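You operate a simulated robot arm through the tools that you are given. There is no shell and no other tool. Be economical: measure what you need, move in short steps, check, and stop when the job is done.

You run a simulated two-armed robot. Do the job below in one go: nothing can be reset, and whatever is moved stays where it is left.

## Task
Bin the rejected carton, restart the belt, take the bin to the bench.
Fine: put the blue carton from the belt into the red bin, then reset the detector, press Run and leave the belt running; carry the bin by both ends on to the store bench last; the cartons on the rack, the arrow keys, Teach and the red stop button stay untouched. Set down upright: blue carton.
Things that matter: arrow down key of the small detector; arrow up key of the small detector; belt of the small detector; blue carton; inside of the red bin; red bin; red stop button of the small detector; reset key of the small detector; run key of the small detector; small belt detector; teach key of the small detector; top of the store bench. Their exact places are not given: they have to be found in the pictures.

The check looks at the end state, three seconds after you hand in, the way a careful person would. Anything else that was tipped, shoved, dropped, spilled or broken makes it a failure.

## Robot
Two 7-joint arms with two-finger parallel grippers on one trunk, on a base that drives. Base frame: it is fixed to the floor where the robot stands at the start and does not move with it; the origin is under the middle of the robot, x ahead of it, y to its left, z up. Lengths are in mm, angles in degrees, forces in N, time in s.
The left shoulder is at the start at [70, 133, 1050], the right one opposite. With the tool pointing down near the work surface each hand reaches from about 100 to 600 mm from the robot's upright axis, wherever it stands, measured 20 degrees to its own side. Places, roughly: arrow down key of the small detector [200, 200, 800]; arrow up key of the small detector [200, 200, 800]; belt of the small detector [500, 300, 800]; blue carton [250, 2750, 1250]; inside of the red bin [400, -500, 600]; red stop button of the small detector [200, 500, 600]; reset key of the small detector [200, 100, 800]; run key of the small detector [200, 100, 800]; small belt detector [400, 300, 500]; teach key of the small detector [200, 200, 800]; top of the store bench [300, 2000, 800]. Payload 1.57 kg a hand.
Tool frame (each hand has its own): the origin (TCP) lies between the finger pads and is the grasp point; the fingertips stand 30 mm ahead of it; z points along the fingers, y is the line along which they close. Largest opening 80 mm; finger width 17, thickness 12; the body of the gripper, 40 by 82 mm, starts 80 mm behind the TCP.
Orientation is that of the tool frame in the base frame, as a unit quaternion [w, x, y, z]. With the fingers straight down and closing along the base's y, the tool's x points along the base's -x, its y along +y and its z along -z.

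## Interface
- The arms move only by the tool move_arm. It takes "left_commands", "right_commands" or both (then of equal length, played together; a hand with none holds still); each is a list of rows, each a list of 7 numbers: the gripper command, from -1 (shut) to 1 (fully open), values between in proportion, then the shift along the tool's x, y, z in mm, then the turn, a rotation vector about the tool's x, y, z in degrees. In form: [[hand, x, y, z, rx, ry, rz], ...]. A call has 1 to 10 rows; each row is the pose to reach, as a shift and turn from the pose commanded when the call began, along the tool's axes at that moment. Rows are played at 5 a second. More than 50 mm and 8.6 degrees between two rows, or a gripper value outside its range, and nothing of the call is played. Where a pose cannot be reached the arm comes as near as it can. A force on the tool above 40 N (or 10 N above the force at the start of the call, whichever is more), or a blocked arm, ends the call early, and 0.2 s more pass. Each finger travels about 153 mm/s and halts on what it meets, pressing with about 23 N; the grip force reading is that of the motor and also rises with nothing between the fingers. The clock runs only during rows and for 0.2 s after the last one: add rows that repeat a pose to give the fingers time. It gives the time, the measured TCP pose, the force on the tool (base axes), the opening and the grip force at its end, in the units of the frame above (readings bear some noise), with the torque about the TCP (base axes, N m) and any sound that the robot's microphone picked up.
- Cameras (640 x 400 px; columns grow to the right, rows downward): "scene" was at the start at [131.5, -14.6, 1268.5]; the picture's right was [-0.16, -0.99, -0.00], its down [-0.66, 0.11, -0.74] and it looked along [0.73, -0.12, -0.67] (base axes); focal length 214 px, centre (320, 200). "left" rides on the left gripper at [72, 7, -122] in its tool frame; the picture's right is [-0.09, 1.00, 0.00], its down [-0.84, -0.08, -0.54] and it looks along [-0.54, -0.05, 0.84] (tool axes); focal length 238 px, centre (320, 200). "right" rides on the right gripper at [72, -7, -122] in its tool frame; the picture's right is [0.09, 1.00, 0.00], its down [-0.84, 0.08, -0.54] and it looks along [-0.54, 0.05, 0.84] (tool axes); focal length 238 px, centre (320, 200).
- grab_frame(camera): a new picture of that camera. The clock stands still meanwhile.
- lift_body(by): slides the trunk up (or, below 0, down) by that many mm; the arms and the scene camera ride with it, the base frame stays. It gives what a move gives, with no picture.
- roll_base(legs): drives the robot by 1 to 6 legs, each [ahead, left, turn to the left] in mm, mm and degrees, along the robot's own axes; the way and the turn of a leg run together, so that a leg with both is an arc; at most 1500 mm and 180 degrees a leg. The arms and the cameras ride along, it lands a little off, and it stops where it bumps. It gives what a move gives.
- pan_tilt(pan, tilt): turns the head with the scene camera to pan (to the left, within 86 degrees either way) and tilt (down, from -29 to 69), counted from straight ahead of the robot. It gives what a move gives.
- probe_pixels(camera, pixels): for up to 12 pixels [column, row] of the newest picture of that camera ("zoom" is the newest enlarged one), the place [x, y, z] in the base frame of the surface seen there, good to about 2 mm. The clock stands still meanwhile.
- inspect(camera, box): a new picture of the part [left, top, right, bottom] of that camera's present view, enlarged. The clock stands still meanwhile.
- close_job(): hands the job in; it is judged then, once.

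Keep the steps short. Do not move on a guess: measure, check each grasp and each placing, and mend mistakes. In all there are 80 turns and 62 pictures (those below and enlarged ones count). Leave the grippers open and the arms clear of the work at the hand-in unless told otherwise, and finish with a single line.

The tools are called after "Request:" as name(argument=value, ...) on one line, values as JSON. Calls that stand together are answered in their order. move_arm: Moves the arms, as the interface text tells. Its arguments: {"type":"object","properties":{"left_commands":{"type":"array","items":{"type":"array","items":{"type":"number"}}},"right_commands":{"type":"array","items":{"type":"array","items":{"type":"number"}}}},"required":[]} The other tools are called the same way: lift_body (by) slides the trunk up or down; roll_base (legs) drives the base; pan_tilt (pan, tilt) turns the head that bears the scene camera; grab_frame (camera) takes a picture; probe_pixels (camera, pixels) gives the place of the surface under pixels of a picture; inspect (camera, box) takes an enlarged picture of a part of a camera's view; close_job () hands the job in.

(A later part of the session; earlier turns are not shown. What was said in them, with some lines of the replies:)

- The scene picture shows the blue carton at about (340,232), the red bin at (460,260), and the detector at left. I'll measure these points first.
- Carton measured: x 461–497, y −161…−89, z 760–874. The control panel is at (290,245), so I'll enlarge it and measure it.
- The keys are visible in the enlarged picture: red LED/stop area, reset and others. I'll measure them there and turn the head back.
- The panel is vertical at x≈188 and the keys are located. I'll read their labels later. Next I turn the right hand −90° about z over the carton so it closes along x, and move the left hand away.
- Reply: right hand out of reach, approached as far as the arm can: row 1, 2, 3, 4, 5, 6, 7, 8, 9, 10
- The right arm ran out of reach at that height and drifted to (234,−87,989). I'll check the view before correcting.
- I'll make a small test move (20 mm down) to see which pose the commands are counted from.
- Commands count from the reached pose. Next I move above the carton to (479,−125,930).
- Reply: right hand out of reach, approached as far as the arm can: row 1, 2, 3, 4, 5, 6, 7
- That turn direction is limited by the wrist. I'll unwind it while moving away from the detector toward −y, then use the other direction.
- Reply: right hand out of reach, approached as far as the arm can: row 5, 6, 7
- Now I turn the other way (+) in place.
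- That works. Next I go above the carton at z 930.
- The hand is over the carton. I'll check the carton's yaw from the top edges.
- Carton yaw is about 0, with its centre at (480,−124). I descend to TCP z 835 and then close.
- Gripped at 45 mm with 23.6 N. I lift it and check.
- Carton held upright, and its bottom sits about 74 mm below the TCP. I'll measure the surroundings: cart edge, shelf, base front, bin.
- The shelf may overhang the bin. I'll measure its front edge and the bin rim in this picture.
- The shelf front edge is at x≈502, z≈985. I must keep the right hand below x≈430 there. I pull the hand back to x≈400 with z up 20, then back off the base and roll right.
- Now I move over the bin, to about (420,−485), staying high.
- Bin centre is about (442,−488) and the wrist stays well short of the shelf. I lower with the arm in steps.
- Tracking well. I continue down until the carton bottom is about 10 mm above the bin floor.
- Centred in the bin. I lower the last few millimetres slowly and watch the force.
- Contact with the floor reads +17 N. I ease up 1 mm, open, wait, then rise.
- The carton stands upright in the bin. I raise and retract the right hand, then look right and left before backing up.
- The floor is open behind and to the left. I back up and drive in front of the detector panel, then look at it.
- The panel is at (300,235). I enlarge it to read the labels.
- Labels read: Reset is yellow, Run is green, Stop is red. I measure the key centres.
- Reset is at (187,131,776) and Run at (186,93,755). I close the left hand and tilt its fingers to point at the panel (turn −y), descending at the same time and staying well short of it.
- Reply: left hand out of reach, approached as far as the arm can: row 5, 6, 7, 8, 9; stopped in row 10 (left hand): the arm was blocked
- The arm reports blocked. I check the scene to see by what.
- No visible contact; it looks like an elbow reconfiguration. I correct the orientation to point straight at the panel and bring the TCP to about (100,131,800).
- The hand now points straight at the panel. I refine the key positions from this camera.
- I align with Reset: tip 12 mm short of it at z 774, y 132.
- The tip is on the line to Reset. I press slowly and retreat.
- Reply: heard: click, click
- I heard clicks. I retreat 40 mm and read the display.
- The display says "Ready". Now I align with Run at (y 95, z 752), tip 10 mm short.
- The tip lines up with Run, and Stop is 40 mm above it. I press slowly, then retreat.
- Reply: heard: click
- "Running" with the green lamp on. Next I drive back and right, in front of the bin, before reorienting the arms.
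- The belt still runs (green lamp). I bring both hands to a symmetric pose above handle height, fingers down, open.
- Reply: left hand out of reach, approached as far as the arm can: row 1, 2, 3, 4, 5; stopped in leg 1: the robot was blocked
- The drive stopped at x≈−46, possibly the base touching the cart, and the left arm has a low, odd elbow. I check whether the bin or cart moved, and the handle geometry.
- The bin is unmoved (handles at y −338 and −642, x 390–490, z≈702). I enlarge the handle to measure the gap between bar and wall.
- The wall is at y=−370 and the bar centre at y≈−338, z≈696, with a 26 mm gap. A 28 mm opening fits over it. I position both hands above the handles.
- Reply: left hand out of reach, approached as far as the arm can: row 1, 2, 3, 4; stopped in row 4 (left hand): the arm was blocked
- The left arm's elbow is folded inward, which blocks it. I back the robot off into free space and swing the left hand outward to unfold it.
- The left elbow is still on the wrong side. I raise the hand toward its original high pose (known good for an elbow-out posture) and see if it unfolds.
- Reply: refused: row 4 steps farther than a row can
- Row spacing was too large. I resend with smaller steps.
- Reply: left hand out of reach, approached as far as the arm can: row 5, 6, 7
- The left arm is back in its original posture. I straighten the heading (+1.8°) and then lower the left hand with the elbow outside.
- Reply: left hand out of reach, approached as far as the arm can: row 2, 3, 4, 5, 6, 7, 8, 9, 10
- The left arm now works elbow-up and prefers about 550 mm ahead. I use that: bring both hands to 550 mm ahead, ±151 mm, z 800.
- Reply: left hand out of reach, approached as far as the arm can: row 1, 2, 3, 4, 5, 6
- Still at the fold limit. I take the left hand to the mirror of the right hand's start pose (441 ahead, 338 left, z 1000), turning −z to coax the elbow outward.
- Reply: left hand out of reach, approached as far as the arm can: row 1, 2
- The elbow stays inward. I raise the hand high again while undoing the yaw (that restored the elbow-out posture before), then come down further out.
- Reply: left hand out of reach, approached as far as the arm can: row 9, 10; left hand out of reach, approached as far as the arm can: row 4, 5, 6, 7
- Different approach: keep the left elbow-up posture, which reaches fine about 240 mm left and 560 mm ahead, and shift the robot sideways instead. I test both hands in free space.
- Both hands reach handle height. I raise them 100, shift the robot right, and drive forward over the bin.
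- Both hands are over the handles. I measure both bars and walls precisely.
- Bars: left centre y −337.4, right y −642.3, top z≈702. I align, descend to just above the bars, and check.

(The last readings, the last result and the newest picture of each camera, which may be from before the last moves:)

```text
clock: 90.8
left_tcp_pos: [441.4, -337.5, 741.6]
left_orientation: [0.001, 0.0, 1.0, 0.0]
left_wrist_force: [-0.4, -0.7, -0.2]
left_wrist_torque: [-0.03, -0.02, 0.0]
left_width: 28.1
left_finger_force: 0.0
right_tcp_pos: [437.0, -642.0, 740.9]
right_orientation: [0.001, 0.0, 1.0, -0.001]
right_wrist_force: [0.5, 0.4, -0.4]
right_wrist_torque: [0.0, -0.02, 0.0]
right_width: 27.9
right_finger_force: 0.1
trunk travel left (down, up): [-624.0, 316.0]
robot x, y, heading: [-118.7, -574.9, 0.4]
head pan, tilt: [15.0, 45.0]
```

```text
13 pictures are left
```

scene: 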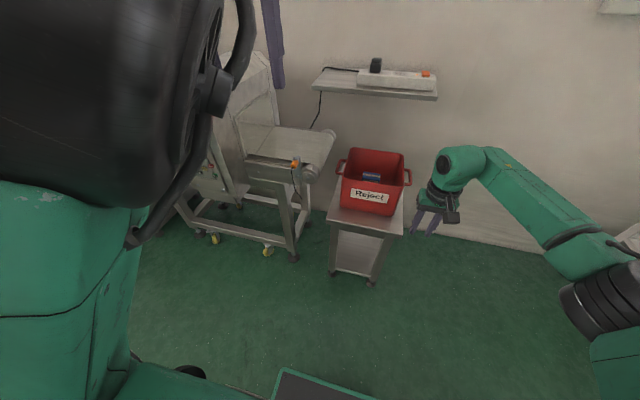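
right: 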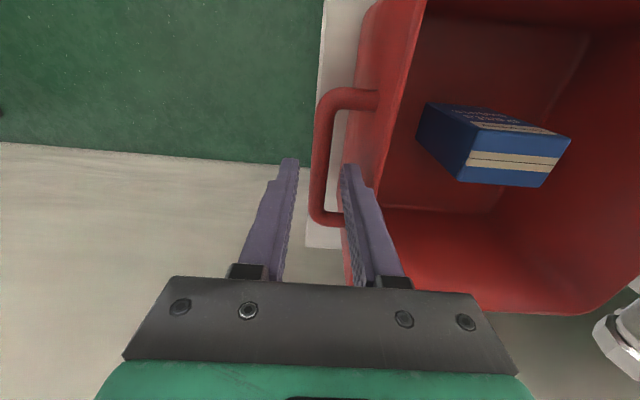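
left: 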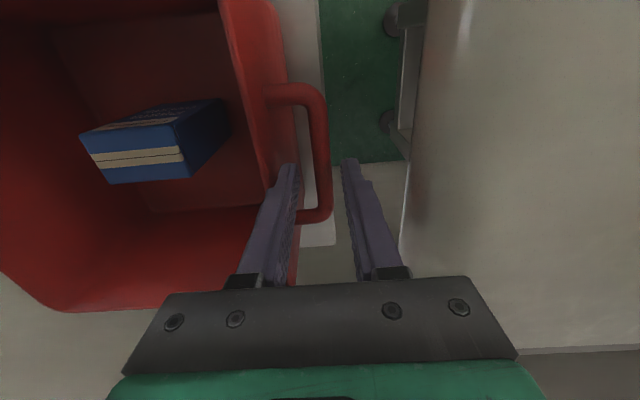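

The fingers straddle both bars. I descend 46 mm, then close both.

Request:
move_arm(left_commands=[[-0.3, 0, 0, 15, 0, 0, 0], [-0.3, 0, 0, 30, 0, 0, 0], [-0.3, 0, 0, 45, 0, 0, 0], [-0.3, 0, 0, 46, 0, 0, 0], [-1, 0, 0, 46, 0, 0, 0], [-1, 0, 0, 46, 0, 0, 0], [-1, 0, 0, 46, 0, 0, 0]], right_commands=[[-0.3, 0, 0, 15, 0, 0, 0], [-0.3, 0, 0, 30, 0, 0, 0], [-0.3, 0, 0, 45, 0, 0, 0], [-0.3, 0, 0, 46, 0, 0, 0], [-1, 0, 0, 46, 0, 0, 0], [-1, 0, 0, 46, 0, 0, 0], [-1, 0, 0, 46, 0, 0, 0]])

```text
clock: 92.3
left_tcp_pos: [440.6, -337.5, 694.6]
left_orientation: [0.001, 0.0, 1.0, -0.001]
left_wrist_force: [-2.2, -5.4, 0.4]
left_wrist_torque: [-0.02, 0.05, -0.27]
left_width: 13.7
left_finger_force: 23.0
right_tcp_pos: [441.6, -641.2, 693.9]
right_orientation: [0.0, -0.001, 1.0, 0.0]
right_wrist_force: [1.3, 6.1, 0.1]
right_wrist_torque: [0.0, -0.29, 0.23]
right_width: 13.6
right_finger_force: 22.8
trunk travel left (down, up): [-624.0, 316.0]
robot x, y, heading: [-119.5, -575.7, 0.4]
head pan, tilt: [15.0, 45.0]
```

Both bars are held (13.7 mm, 23 N). I lift 30 mm with the trunk and check the forces.

Request:
lift_body(by=30)

Request:
grab_frame(camera="scene")

```text
clock: 93.1
left_tcp_pos: [441.3, -338.4, 724.3]
left_orientation: [0.001, 0.001, 1.0, 0.0]
left_wrist_force: [0.8, -9.3, -2.8]
left_wrist_torque: [0.0, 0.16, -0.3]
left_width: 13.4
left_finger_force: 23.3
right_tcp_pos: [441.7, -642.4, 722.4]
right_orientation: [-0.001, 0.0, 1.0, -0.001]
right_wrist_force: [0.5, 8.6, -3.0]
right_wrist_torque: [0.02, -0.16, 0.24]
right_width: 13.6
right_finger_force: 23.6
trunk travel left (down, up): [-654.0, 286.0]
robot x, y, heading: [-115.5, -573.1, 0.4]
head pan, tilt: [15.0, 45.0]
```

```text
12 pictures are left
```

scene: 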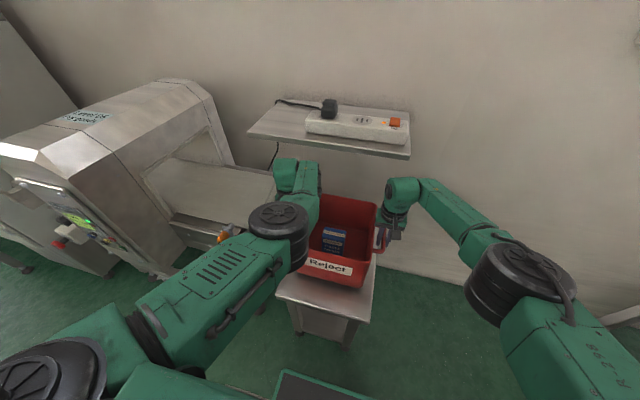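

The bin is off the cart, about 3 N per hand, carton upright. I back straight out 600 mm, raise the trunk, and look left for the bench.

Request:
roll_base(legs=[[-600, 0, 0]])

Request:
lift_body(by=200)

Request:
pan_tilt(pan=55, tilt=20)

Request:
grab_frame(camera="scene")

```text
clock: 96.5
left_tcp_pos: [-160.9, -345.4, 725.1]
left_orientation: [0.001, 0.006, 1.0, -0.001]
left_wrist_force: [-0.1, -17.8, -3.2]
left_wrist_torque: [0.04, 0.02, -0.26]
left_width: 13.3
left_finger_force: 23.2
right_tcp_pos: [-164.1, -648.9, 722.7]
right_orientation: [-0.001, 0.006, 1.0, 0.0]
right_wrist_force: [-0.4, 17.6, -4.4]
right_wrist_torque: [-0.06, -0.01, 0.26]
right_width: 13.6
right_finger_force: 22.9
trunk travel left (down, up): [-654.0, 286.0]
robot x, y, heading: [-722.3, -576.0, -0.2]
head pan, tilt: [15.0, 45.0]
```

```text
clock: 98.7
left_tcp_pos: [-162.0, -345.7, 923.3]
left_orientation: [0.0, 0.006, 1.0, 0.0]
left_wrist_force: [-0.1, -1.1, -3.7]
left_wrist_torque: [0.01, 0.04, -0.26]
left_width: 13.5
left_finger_force: 23.1
right_tcp_pos: [-164.6, -649.6, 923.1]
right_orientation: [-0.002, 0.005, 1.0, 0.001]
right_wrist_force: [0.8, 0.8, -3.3]
right_wrist_torque: [0.0, -0.11, 0.23]
right_width: 13.6
right_finger_force: 23.2
trunk travel left (down, up): [-854.0, 86.0]
robot x, y, heading: [-720.3, -576.3, -0.2]
head pan, tilt: [15.0, 45.0]
```

```text
clock: 99.8
left_tcp_pos: [-160.7, -344.9, 924.2]
left_orientation: [0.001, 0.006, 1.0, -0.001]
left_wrist_force: [-0.5, -2.6, -4.8]
left_wrist_torque: [0.01, 0.04, -0.28]
left_width: 13.5
left_finger_force: 23.3
right_tcp_pos: [-163.5, -649.3, 924.1]
right_orientation: [-0.001, 0.005, 1.0, 0.0]
right_wrist_force: [-0.4, 2.1, -4.0]
right_wrist_torque: [0.03, -0.02, 0.23]
right_width: 13.7
right_finger_force: 22.6
trunk travel left (down, up): [-854.0, 86.0]
robot x, y, heading: [-725.7, -576.4, -0.5]
head pan, tilt: [55.0, 20.0]
```

```text
11 pictures are left
```

scene: 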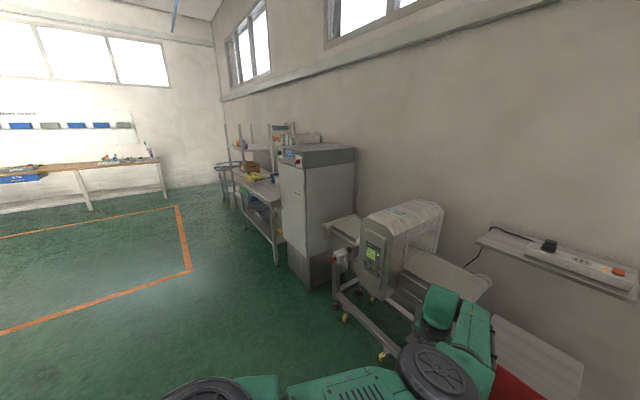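

The bench stands past the cabinet at about (260,185). I measure it and the cabinet.

Request:
probe_pixels(camera="scene", pixels=[[240, 178], [255, 188], [272, 198], [268, 186], [250, 168], [246, 176], [280, 212], [281, 164], [307, 195], [275, 183], [236, 170], [300, 290]])

Request:
inspect(camera="scene", box=[205, 120, 325, 270])

```text
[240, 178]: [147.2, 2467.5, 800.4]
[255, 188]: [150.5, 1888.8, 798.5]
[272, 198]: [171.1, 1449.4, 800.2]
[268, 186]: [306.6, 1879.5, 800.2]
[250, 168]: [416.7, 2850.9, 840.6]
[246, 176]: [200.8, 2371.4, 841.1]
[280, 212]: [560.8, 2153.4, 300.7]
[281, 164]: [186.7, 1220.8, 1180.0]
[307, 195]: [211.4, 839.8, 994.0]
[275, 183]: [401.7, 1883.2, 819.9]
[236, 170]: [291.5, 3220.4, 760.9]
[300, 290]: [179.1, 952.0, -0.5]
```

```text
2.67 times, centred on (265, 195) of scene
```

zoom: 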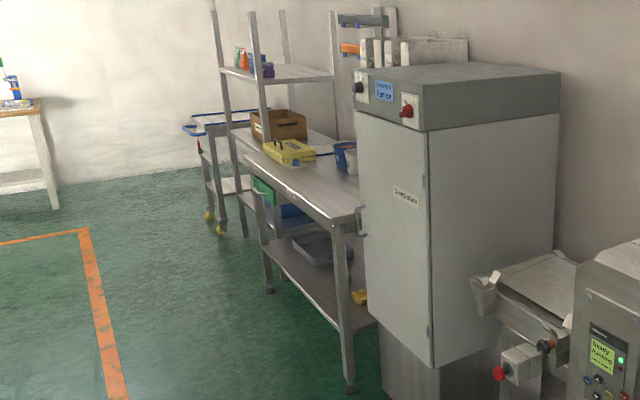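

Bench top z=800, front edge x≈150, near half (y 1400–1850) looks free. I raise 65 more (bin bottom ≈854) and drive left along the row.

Request:
lift_body(by=65)

Request:
roll_base(legs=[[0, 1100, 0.2], [0, 1020, 0.2]])

Request:
pan_tilt(pan=5, tilt=35)

Request:
grab_frame(camera="scene")

```text
clock: 100.8
left_tcp_pos: [-160.0, -345.3, 987.3]
left_orientation: [0.001, 0.006, 1.0, -0.001]
left_wrist_force: [-0.5, -2.0, -3.3]
left_wrist_torque: [0.03, -0.04, -0.31]
left_width: 13.6
left_finger_force: 23.6
right_tcp_pos: [-163.2, -649.9, 988.0]
right_orientation: [-0.001, 0.005, 1.0, 0.0]
right_wrist_force: [0.9, 2.0, -4.0]
right_wrist_torque: [-0.04, 0.06, 0.24]
right_width: 13.8
right_finger_force: 23.1
trunk travel left (down, up): [-919.0, 21.0]
robot x, y, heading: [-722.0, -577.9, -0.3]
head pan, tilt: [55.0, 20.0]
```

```text
clock: 111.4
left_tcp_pos: [-181.8, 1796.8, 988.8]
left_orientation: [0.002, 0.002, 1.0, -0.001]
left_wrist_force: [0.5, -2.0, -3.7]
left_wrist_torque: [0.0, 0.0, -0.26]
left_width: 13.8
left_finger_force: 22.8
right_tcp_pos: [-182.3, 1492.4, 988.6]
right_orientation: [-0.001, 0.002, 1.0, -0.001]
right_wrist_force: [0.1, 2.8, -4.6]
right_wrist_torque: [0.0, 0.03, 0.21]
right_width: 13.5
right_finger_force: 23.2
trunk travel left (down, up): [-919.0, 21.0]
robot x, y, heading: [-740.9, 1560.7, 0.2]
head pan, tilt: [55.0, 20.0]
```

```text
clock: 112.6
left_tcp_pos: [-181.1, 1795.9, 989.1]
left_orientation: [0.0, 0.001, 1.0, 0.0]
left_wrist_force: [0.4, 0.3, -3.5]
left_wrist_torque: [-0.03, 0.05, -0.27]
left_width: 13.7
left_finger_force: 23.1
right_tcp_pos: [-181.6, 1493.8, 988.9]
right_orientation: [-0.001, 0.002, 1.0, -0.001]
right_wrist_force: [0.0, 0.2, -4.4]
right_wrist_torque: [0.01, 0.0, 0.26]
right_width: 13.5
right_finger_force: 22.9
trunk travel left (down, up): [-919.0, 21.0]
robot x, y, heading: [-744.3, 1561.0, 0.1]
head pan, tilt: [5.0, 35.0]
```

```text
9 pictures are left
```

scene: 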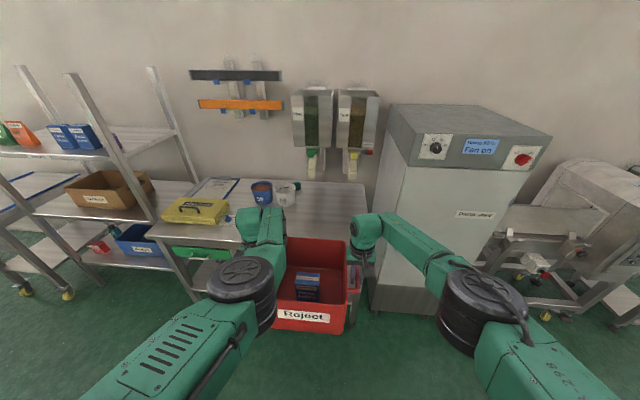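

The bench is ahead. I measure its right edge, the jugs, the dispensers, the yellow box and the cabinet corner.

Request:
probe_pixels(camera="scene", pixels=[[350, 233], [358, 225], [366, 186], [340, 200], [286, 204], [275, 200], [310, 176], [352, 178], [220, 222], [376, 230], [310, 232], [295, 185]])

```text
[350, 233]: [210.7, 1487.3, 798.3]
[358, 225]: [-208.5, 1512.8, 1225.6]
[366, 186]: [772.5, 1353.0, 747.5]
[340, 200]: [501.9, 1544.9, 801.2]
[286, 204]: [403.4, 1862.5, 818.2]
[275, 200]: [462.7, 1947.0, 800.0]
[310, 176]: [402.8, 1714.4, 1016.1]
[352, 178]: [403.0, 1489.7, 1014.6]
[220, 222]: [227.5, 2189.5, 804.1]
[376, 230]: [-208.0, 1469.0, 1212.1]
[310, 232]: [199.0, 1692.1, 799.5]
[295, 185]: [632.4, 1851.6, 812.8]
```

I check the right elbow and forearm against the cabinet corner before advancing.

Request:
probe_pixels(camera="scene", pixels=[[408, 185], [406, 160], [380, 290], [515, 300], [480, 275], [445, 252], [410, 225], [525, 320], [262, 188], [272, 184], [240, 235], [355, 300]])

```text
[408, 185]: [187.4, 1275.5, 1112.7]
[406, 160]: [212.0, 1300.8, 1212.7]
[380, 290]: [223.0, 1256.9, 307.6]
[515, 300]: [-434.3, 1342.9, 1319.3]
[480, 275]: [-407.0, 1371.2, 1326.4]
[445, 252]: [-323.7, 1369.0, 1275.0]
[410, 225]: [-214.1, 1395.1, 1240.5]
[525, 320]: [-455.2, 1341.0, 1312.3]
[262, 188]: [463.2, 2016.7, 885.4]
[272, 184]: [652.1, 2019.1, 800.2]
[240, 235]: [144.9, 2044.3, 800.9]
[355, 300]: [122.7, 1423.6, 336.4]
```

Clear of the cabinet (y≥1365 vs 1300). I lower 25 mm so the bin passes under the dispensers, shift left 20 and drive forward 460.

Request:
lift_body(by=-25)

Request:
roll_base(legs=[[0, 20, 0], [460, 0, 0]])

Request:
grab_frame(camera="scene")

```text
clock: 113.3
left_tcp_pos: [-180.7, 1797.7, 963.8]
left_orientation: [0.0, 0.002, 1.0, 0.0]
left_wrist_force: [-0.5, -0.6, -3.5]
left_wrist_torque: [0.0, 0.1, -0.28]
left_width: 13.6
left_finger_force: 22.6
right_tcp_pos: [-181.0, 1492.4, 962.9]
right_orientation: [-0.001, 0.003, 1.0, 0.0]
right_wrist_force: [-0.8, 0.1, -3.8]
right_wrist_torque: [-0.04, -0.08, 0.2]
right_width: 13.7
right_finger_force: 22.3
trunk travel left (down, up): [-894.0, 46.0]
robot x, y, heading: [-744.3, 1564.7, 0.1]
head pan, tilt: [5.0, 35.0]
```

```text
clock: 116.4
left_tcp_pos: [275.3, 1823.0, 966.1]
left_orientation: [0.001, 0.001, 1.0, -0.001]
left_wrist_force: [-0.8, -0.7, -3.3]
left_wrist_torque: [0.01, -0.04, -0.26]
left_width: 13.5
left_finger_force: 23.3
right_tcp_pos: [275.4, 1519.2, 963.9]
right_orientation: [0.0, 0.0, 1.0, 0.0]
right_wrist_force: [0.0, 0.2, -3.6]
right_wrist_torque: [-0.02, -0.01, 0.22]
right_width: 13.7
right_finger_force: 23.3
trunk travel left (down, up): [-894.0, 46.0]
robot x, y, heading: [-283.7, 1582.8, 0.6]
head pan, tilt: [5.0, 35.0]
```

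```text
8 pictures are left
```

scene: 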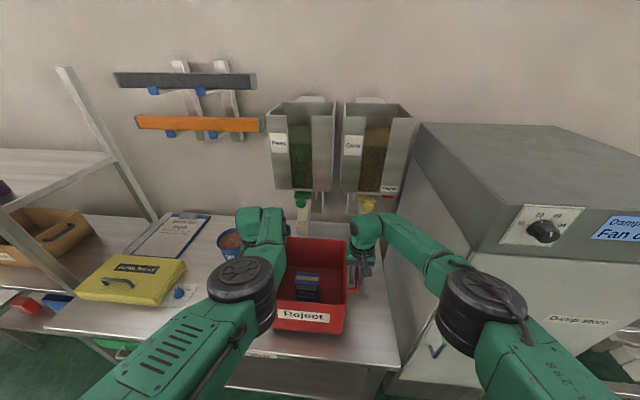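

The bin is above the bench. I lower slowly: 24 mm first, then small steps with force checks.

Request:
lift_body(by=-24)

Request:
lift_body(by=-4)

Request:
probe_pixels(camera="scene", pixels=[[340, 358], [380, 365], [228, 250], [240, 240], [310, 330], [304, 225]])

```text
clock: 117.1
left_tcp_pos: [277.2, 1822.5, 939.6]
left_orientation: [-0.001, 0.001, 1.0, -0.002]
left_wrist_force: [0.7, -0.3, -3.4]
left_wrist_torque: [-0.02, -0.06, -0.28]
left_width: 13.7
left_finger_force: 23.4
right_tcp_pos: [276.4, 1519.4, 938.4]
right_orientation: [0.0, 0.0, 1.0, -0.001]
right_wrist_force: [0.6, -0.3, -3.8]
right_wrist_torque: [0.0, 0.02, 0.28]
right_width: 13.6
right_finger_force: 22.8
trunk travel left (down, up): [-870.0, 70.0]
robot x, y, heading: [-285.5, 1588.2, 0.2]
head pan, tilt: [5.0, 35.0]
```

```text
clock: 117.7
left_tcp_pos: [276.4, 1821.9, 935.1]
left_orientation: [0.0, 0.0, 1.0, -0.001]
left_wrist_force: [0.5, -0.1, -3.1]
left_wrist_torque: [0.05, 0.06, -0.26]
left_width: 14.0
left_finger_force: 22.9
right_tcp_pos: [278.4, 1519.1, 934.4]
right_orientation: [0.0, 0.0, 1.0, 0.001]
right_wrist_force: [0.5, 0.2, -3.8]
right_wrist_torque: [0.01, -0.05, 0.27]
right_width: 13.7
right_finger_force: 23.5
trunk travel left (down, up): [-866.0, 74.0]
robot x, y, heading: [-283.9, 1586.7, 0.4]
head pan, tilt: [5.0, 35.0]
```

```text
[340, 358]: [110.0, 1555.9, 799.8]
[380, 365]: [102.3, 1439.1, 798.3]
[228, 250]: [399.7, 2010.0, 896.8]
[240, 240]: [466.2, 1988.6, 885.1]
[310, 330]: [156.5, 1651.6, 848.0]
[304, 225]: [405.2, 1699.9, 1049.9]
```

Not yet touching. Two more small steps.

Request:
lift_body(by=-2)

Request:
lift_body(by=-1.5)

```text
clock: 118.2
left_tcp_pos: [276.5, 1821.6, 934.7]
left_orientation: [0.001, 0.001, 1.0, -0.001]
left_wrist_force: [0.4, 0.2, 0.2]
left_wrist_torque: [0.02, 0.23, -0.27]
left_width: 13.6
left_finger_force: 22.7
right_tcp_pos: [276.1, 1518.2, 934.5]
right_orientation: [0.0, 0.0, 1.0, 0.0]
right_wrist_force: [1.1, 0.1, 0.1]
right_wrist_torque: [-0.02, 0.15, 0.26]
right_width: 13.6
right_finger_force: 22.7
trunk travel left (down, up): [-864.0, 76.0]
robot x, y, heading: [-283.0, 1585.9, 0.4]
head pan, tilt: [5.0, 35.0]
```

```text
clock: 118.7
left_tcp_pos: [277.3, 1821.4, 934.4]
left_orientation: [0.003, 0.001, 1.0, 0.0]
left_wrist_force: [3.5, 0.5, 8.4]
left_wrist_torque: [0.05, 0.48, -0.24]
left_width: 13.5
left_finger_force: 23.1
right_tcp_pos: [277.6, 1518.4, 934.8]
right_orientation: [0.001, 0.0, 1.0, 0.001]
right_wrist_force: [4.8, 0.7, 10.7]
right_wrist_torque: [0.0, 0.5, 0.25]
right_width: 13.6
right_finger_force: 23.3
trunk travel left (down, up): [-862.0, 78.0]
robot x, y, heading: [-284.0, 1587.1, 0.2]
head pan, tilt: [5.0, 35.0]
```

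Seated on the bench (forces +8 and +11 N). I ease up 1.5 mm, open to 28 mm, then raise both hands straight off the bars.

Request:
lift_body(by=1.5)

Request:
move_arm(left_commands=[[-0.6, 0, 0, 0, 0, 0, 0], [-0.3, 0, 0, 0, 0, 0, 0], [-0.3, 0, 0, 0, 0, 0, 0], [-0.3, 0, 0, -15, 0, 0, 0], [-0.3, 0, 0, -30, 0, 0, 0], [-0.3, 0, 0, -50, 0, 0, 0], [-0.3, 0, 0, -75, 0, 0, 0], [-0.3, 0, 0, -75, 0, 0, 0]], right_commands=[[-0.6, 0, 0, 0, 0, 0, 0], [-0.3, 0, 0, 0, 0, 0, 0], [-0.3, 0, 0, 0, 0, 0, 0], [-0.3, 0, 0, -15, 0, 0, 0], [-0.3, 0, 0, -30, 0, 0, 0], [-0.3, 0, 0, -50, 0, 0, 0], [-0.3, 0, 0, -75, 0, 0, 0], [-0.3, 0, 0, -75, 0, 0, 0]])

Request:
grab_frame(camera="scene")

```text
clock: 119.2
left_tcp_pos: [275.2, 1822.0, 934.3]
left_orientation: [0.002, 0.0, 1.0, -0.001]
left_wrist_force: [3.0, -0.1, 3.5]
left_wrist_torque: [-0.02, -0.69, -0.25]
left_width: 13.6
left_finger_force: 23.0
right_tcp_pos: [274.5, 1518.0, 933.9]
right_orientation: [0.001, -0.001, 1.0, 0.0]
right_wrist_force: [3.1, -0.1, 5.5]
right_wrist_torque: [0.03, -0.67, 0.24]
right_width: 13.6
right_finger_force: 23.4
trunk travel left (down, up): [-864.0, 76.0]
robot x, y, heading: [-283.4, 1585.8, 0.3]
head pan, tilt: [5.0, 35.0]
```

```text
clock: 121.0
left_tcp_pos: [275.6, 1822.3, 1009.3]
left_orientation: [0.001, 0.001, 1.0, -0.001]
left_wrist_force: [0.4, 0.0, 0.0]
left_wrist_torque: [0.02, 0.01, 0.03]
left_width: 28.0
left_finger_force: 0.0
right_tcp_pos: [274.8, 1518.2, 1007.4]
right_orientation: [-0.001, 0.001, 1.0, 0.0]
right_wrist_force: [-0.8, 0.8, 0.2]
right_wrist_torque: [-0.01, -0.02, 0.0]
right_width: 27.9
right_finger_force: 0.0
trunk travel left (down, up): [-864.0, 76.0]
robot x, y, heading: [-279.7, 1583.7, 0.3]
head pan, tilt: [5.0, 35.0]
```

```text
7 pictures are left
```

scene: 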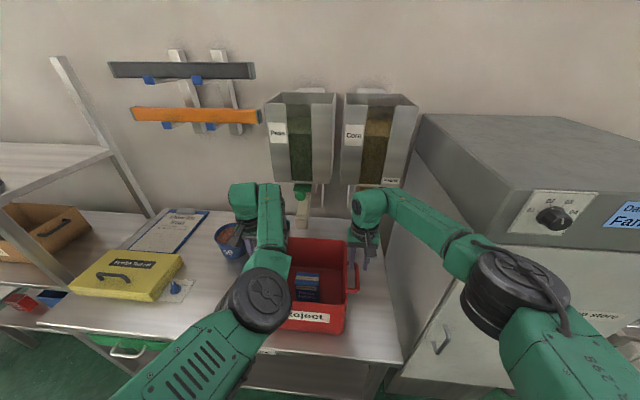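

Released, with the hands clear above. I lift 50 more, back away, open the grippers, and verify.

Request:
lift_body(by=50)

Request:
roll_base(legs=[[-500, 0, 0]])

Request:
move_arm(left_commands=[[1, 0, 0, 0, 0, 0, 0], [1, 0, 0, 0, 0, 0, 0]], right_commands=[[1, 0, 0, 0, 0, 0, 0], [1, 0, 0, 0, 0, 0, 0]])

Request:
pan_tilt(pan=-10, tilt=25)

Request:
grab_frame(camera="scene")

```text
clock: 121.9
left_tcp_pos: [276.0, 1820.5, 1060.7]
left_orientation: [0.0, 0.001, 1.0, -0.001]
left_wrist_force: [0.4, 1.1, -0.8]
left_wrist_torque: [-0.01, -0.01, 0.02]
left_width: 27.8
left_finger_force: 0.1
right_tcp_pos: [275.0, 1519.2, 1056.6]
right_orientation: [-0.001, 0.0, 1.0, 0.0]
right_wrist_force: [-0.2, -0.8, 0.1]
right_wrist_torque: [0.03, 0.0, 0.01]
right_width: 27.9
right_finger_force: 0.0
trunk travel left (down, up): [-914.0, 26.0]
robot x, y, heading: [-283.1, 1585.4, 0.5]
head pan, tilt: [5.0, 35.0]
```

```text
clock: 124.8
left_tcp_pos: [-218.7, 1817.3, 1059.3]
left_orientation: [0.0, 0.003, 1.0, 0.0]
left_wrist_force: [0.5, 0.4, -1.0]
left_wrist_torque: [-0.01, 0.02, -0.03]
left_width: 28.0
left_finger_force: 0.0
right_tcp_pos: [-220.3, 1514.7, 1057.9]
right_orientation: [0.0, 0.002, 1.0, 0.0]
right_wrist_force: [0.6, 1.0, -0.3]
right_wrist_torque: [-0.03, -0.01, 0.0]
right_width: 27.9
right_finger_force: 0.1
trunk travel left (down, up): [-914.0, 26.0]
robot x, y, heading: [-779.7, 1582.4, 0.0]
head pan, tilt: [5.0, 35.0]
```

```text
clock: 125.4
left_tcp_pos: [-218.4, 1816.1, 1060.9]
left_orientation: [0.001, 0.002, 1.0, 0.0]
left_wrist_force: [0.4, 0.2, 0.1]
left_wrist_torque: [-0.01, 0.01, 0.01]
left_width: 80.0
left_finger_force: 0.1
right_tcp_pos: [-220.6, 1515.0, 1058.2]
right_orientation: [-0.001, 0.001, 1.0, 0.0]
right_wrist_force: [0.7, -0.1, 0.7]
right_wrist_torque: [-0.02, 0.02, 0.01]
right_width: 79.8
right_finger_force: 0.0
trunk travel left (down, up): [-914.0, 26.0]
robot x, y, heading: [-778.3, 1584.0, 0.1]
head pan, tilt: [5.0, 35.0]
```

```text
clock: 126.2
left_tcp_pos: [-220.3, 1816.6, 1061.0]
left_orientation: [0.0, 0.002, 1.0, -0.001]
left_wrist_force: [0.7, -0.7, 0.6]
left_wrist_torque: [-0.01, -0.04, 0.02]
left_width: 80.1
left_finger_force: 0.1
right_tcp_pos: [-222.0, 1514.5, 1057.7]
right_orientation: [-0.001, 0.001, 1.0, 0.0]
right_wrist_force: [0.0, -0.7, 0.2]
right_wrist_torque: [0.01, 0.02, -0.03]
right_width: 80.0
right_finger_force: 0.2
trunk travel left (down, up): [-914.0, 26.0]
robot x, y, heading: [-779.1, 1582.5, 0.1]
head pan, tilt: [-10.0, 25.0]
```

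```text
6 pictures are left
```

scene: 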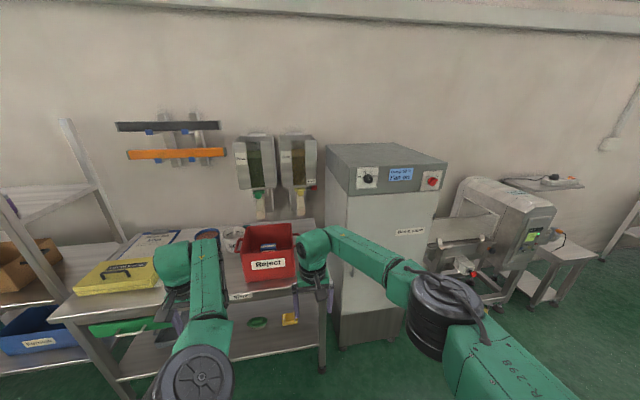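

The bin is on the bench with the carton visible inside. I enlarge both the bin and the detector screen to confirm.

Request:
inspect(camera="scene", box=[220, 205, 320, 305])

Request:
inspect(camera="scene", box=[500, 205, 580, 265])

```text
4.00 times, centred on (270, 255) of scene
```

zoom: 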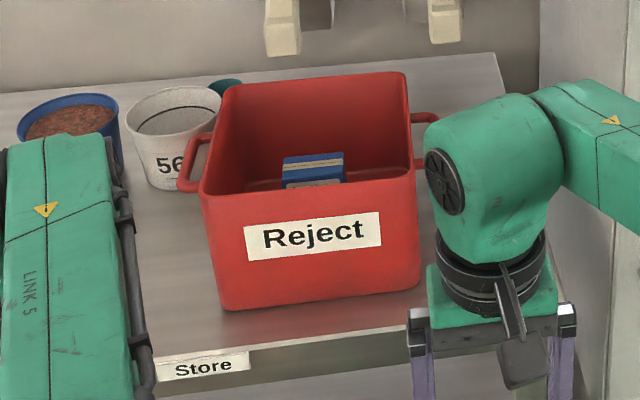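

```text
6.67 times, centred on (540, 235) of scene
```

zoom: 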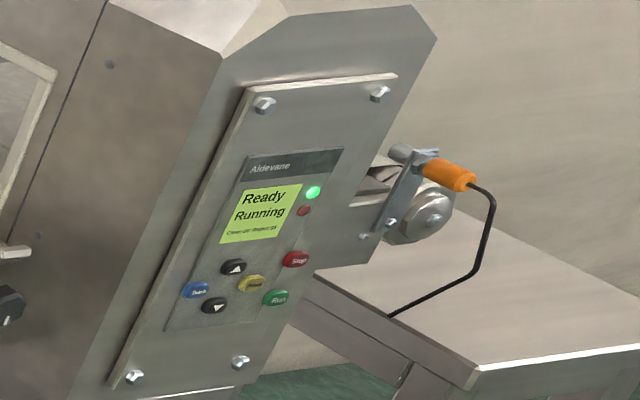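

The bin stands on the "Store" bench with the carton upright inside. The detector shows "Ready / Running", and the arms are clear and open. I hand in.

Request:
close_job()

```text
The job is handed in.
```

The blue carton is upright in the red bin, the detector is reset with its belt running, and the bin is on the store bench.
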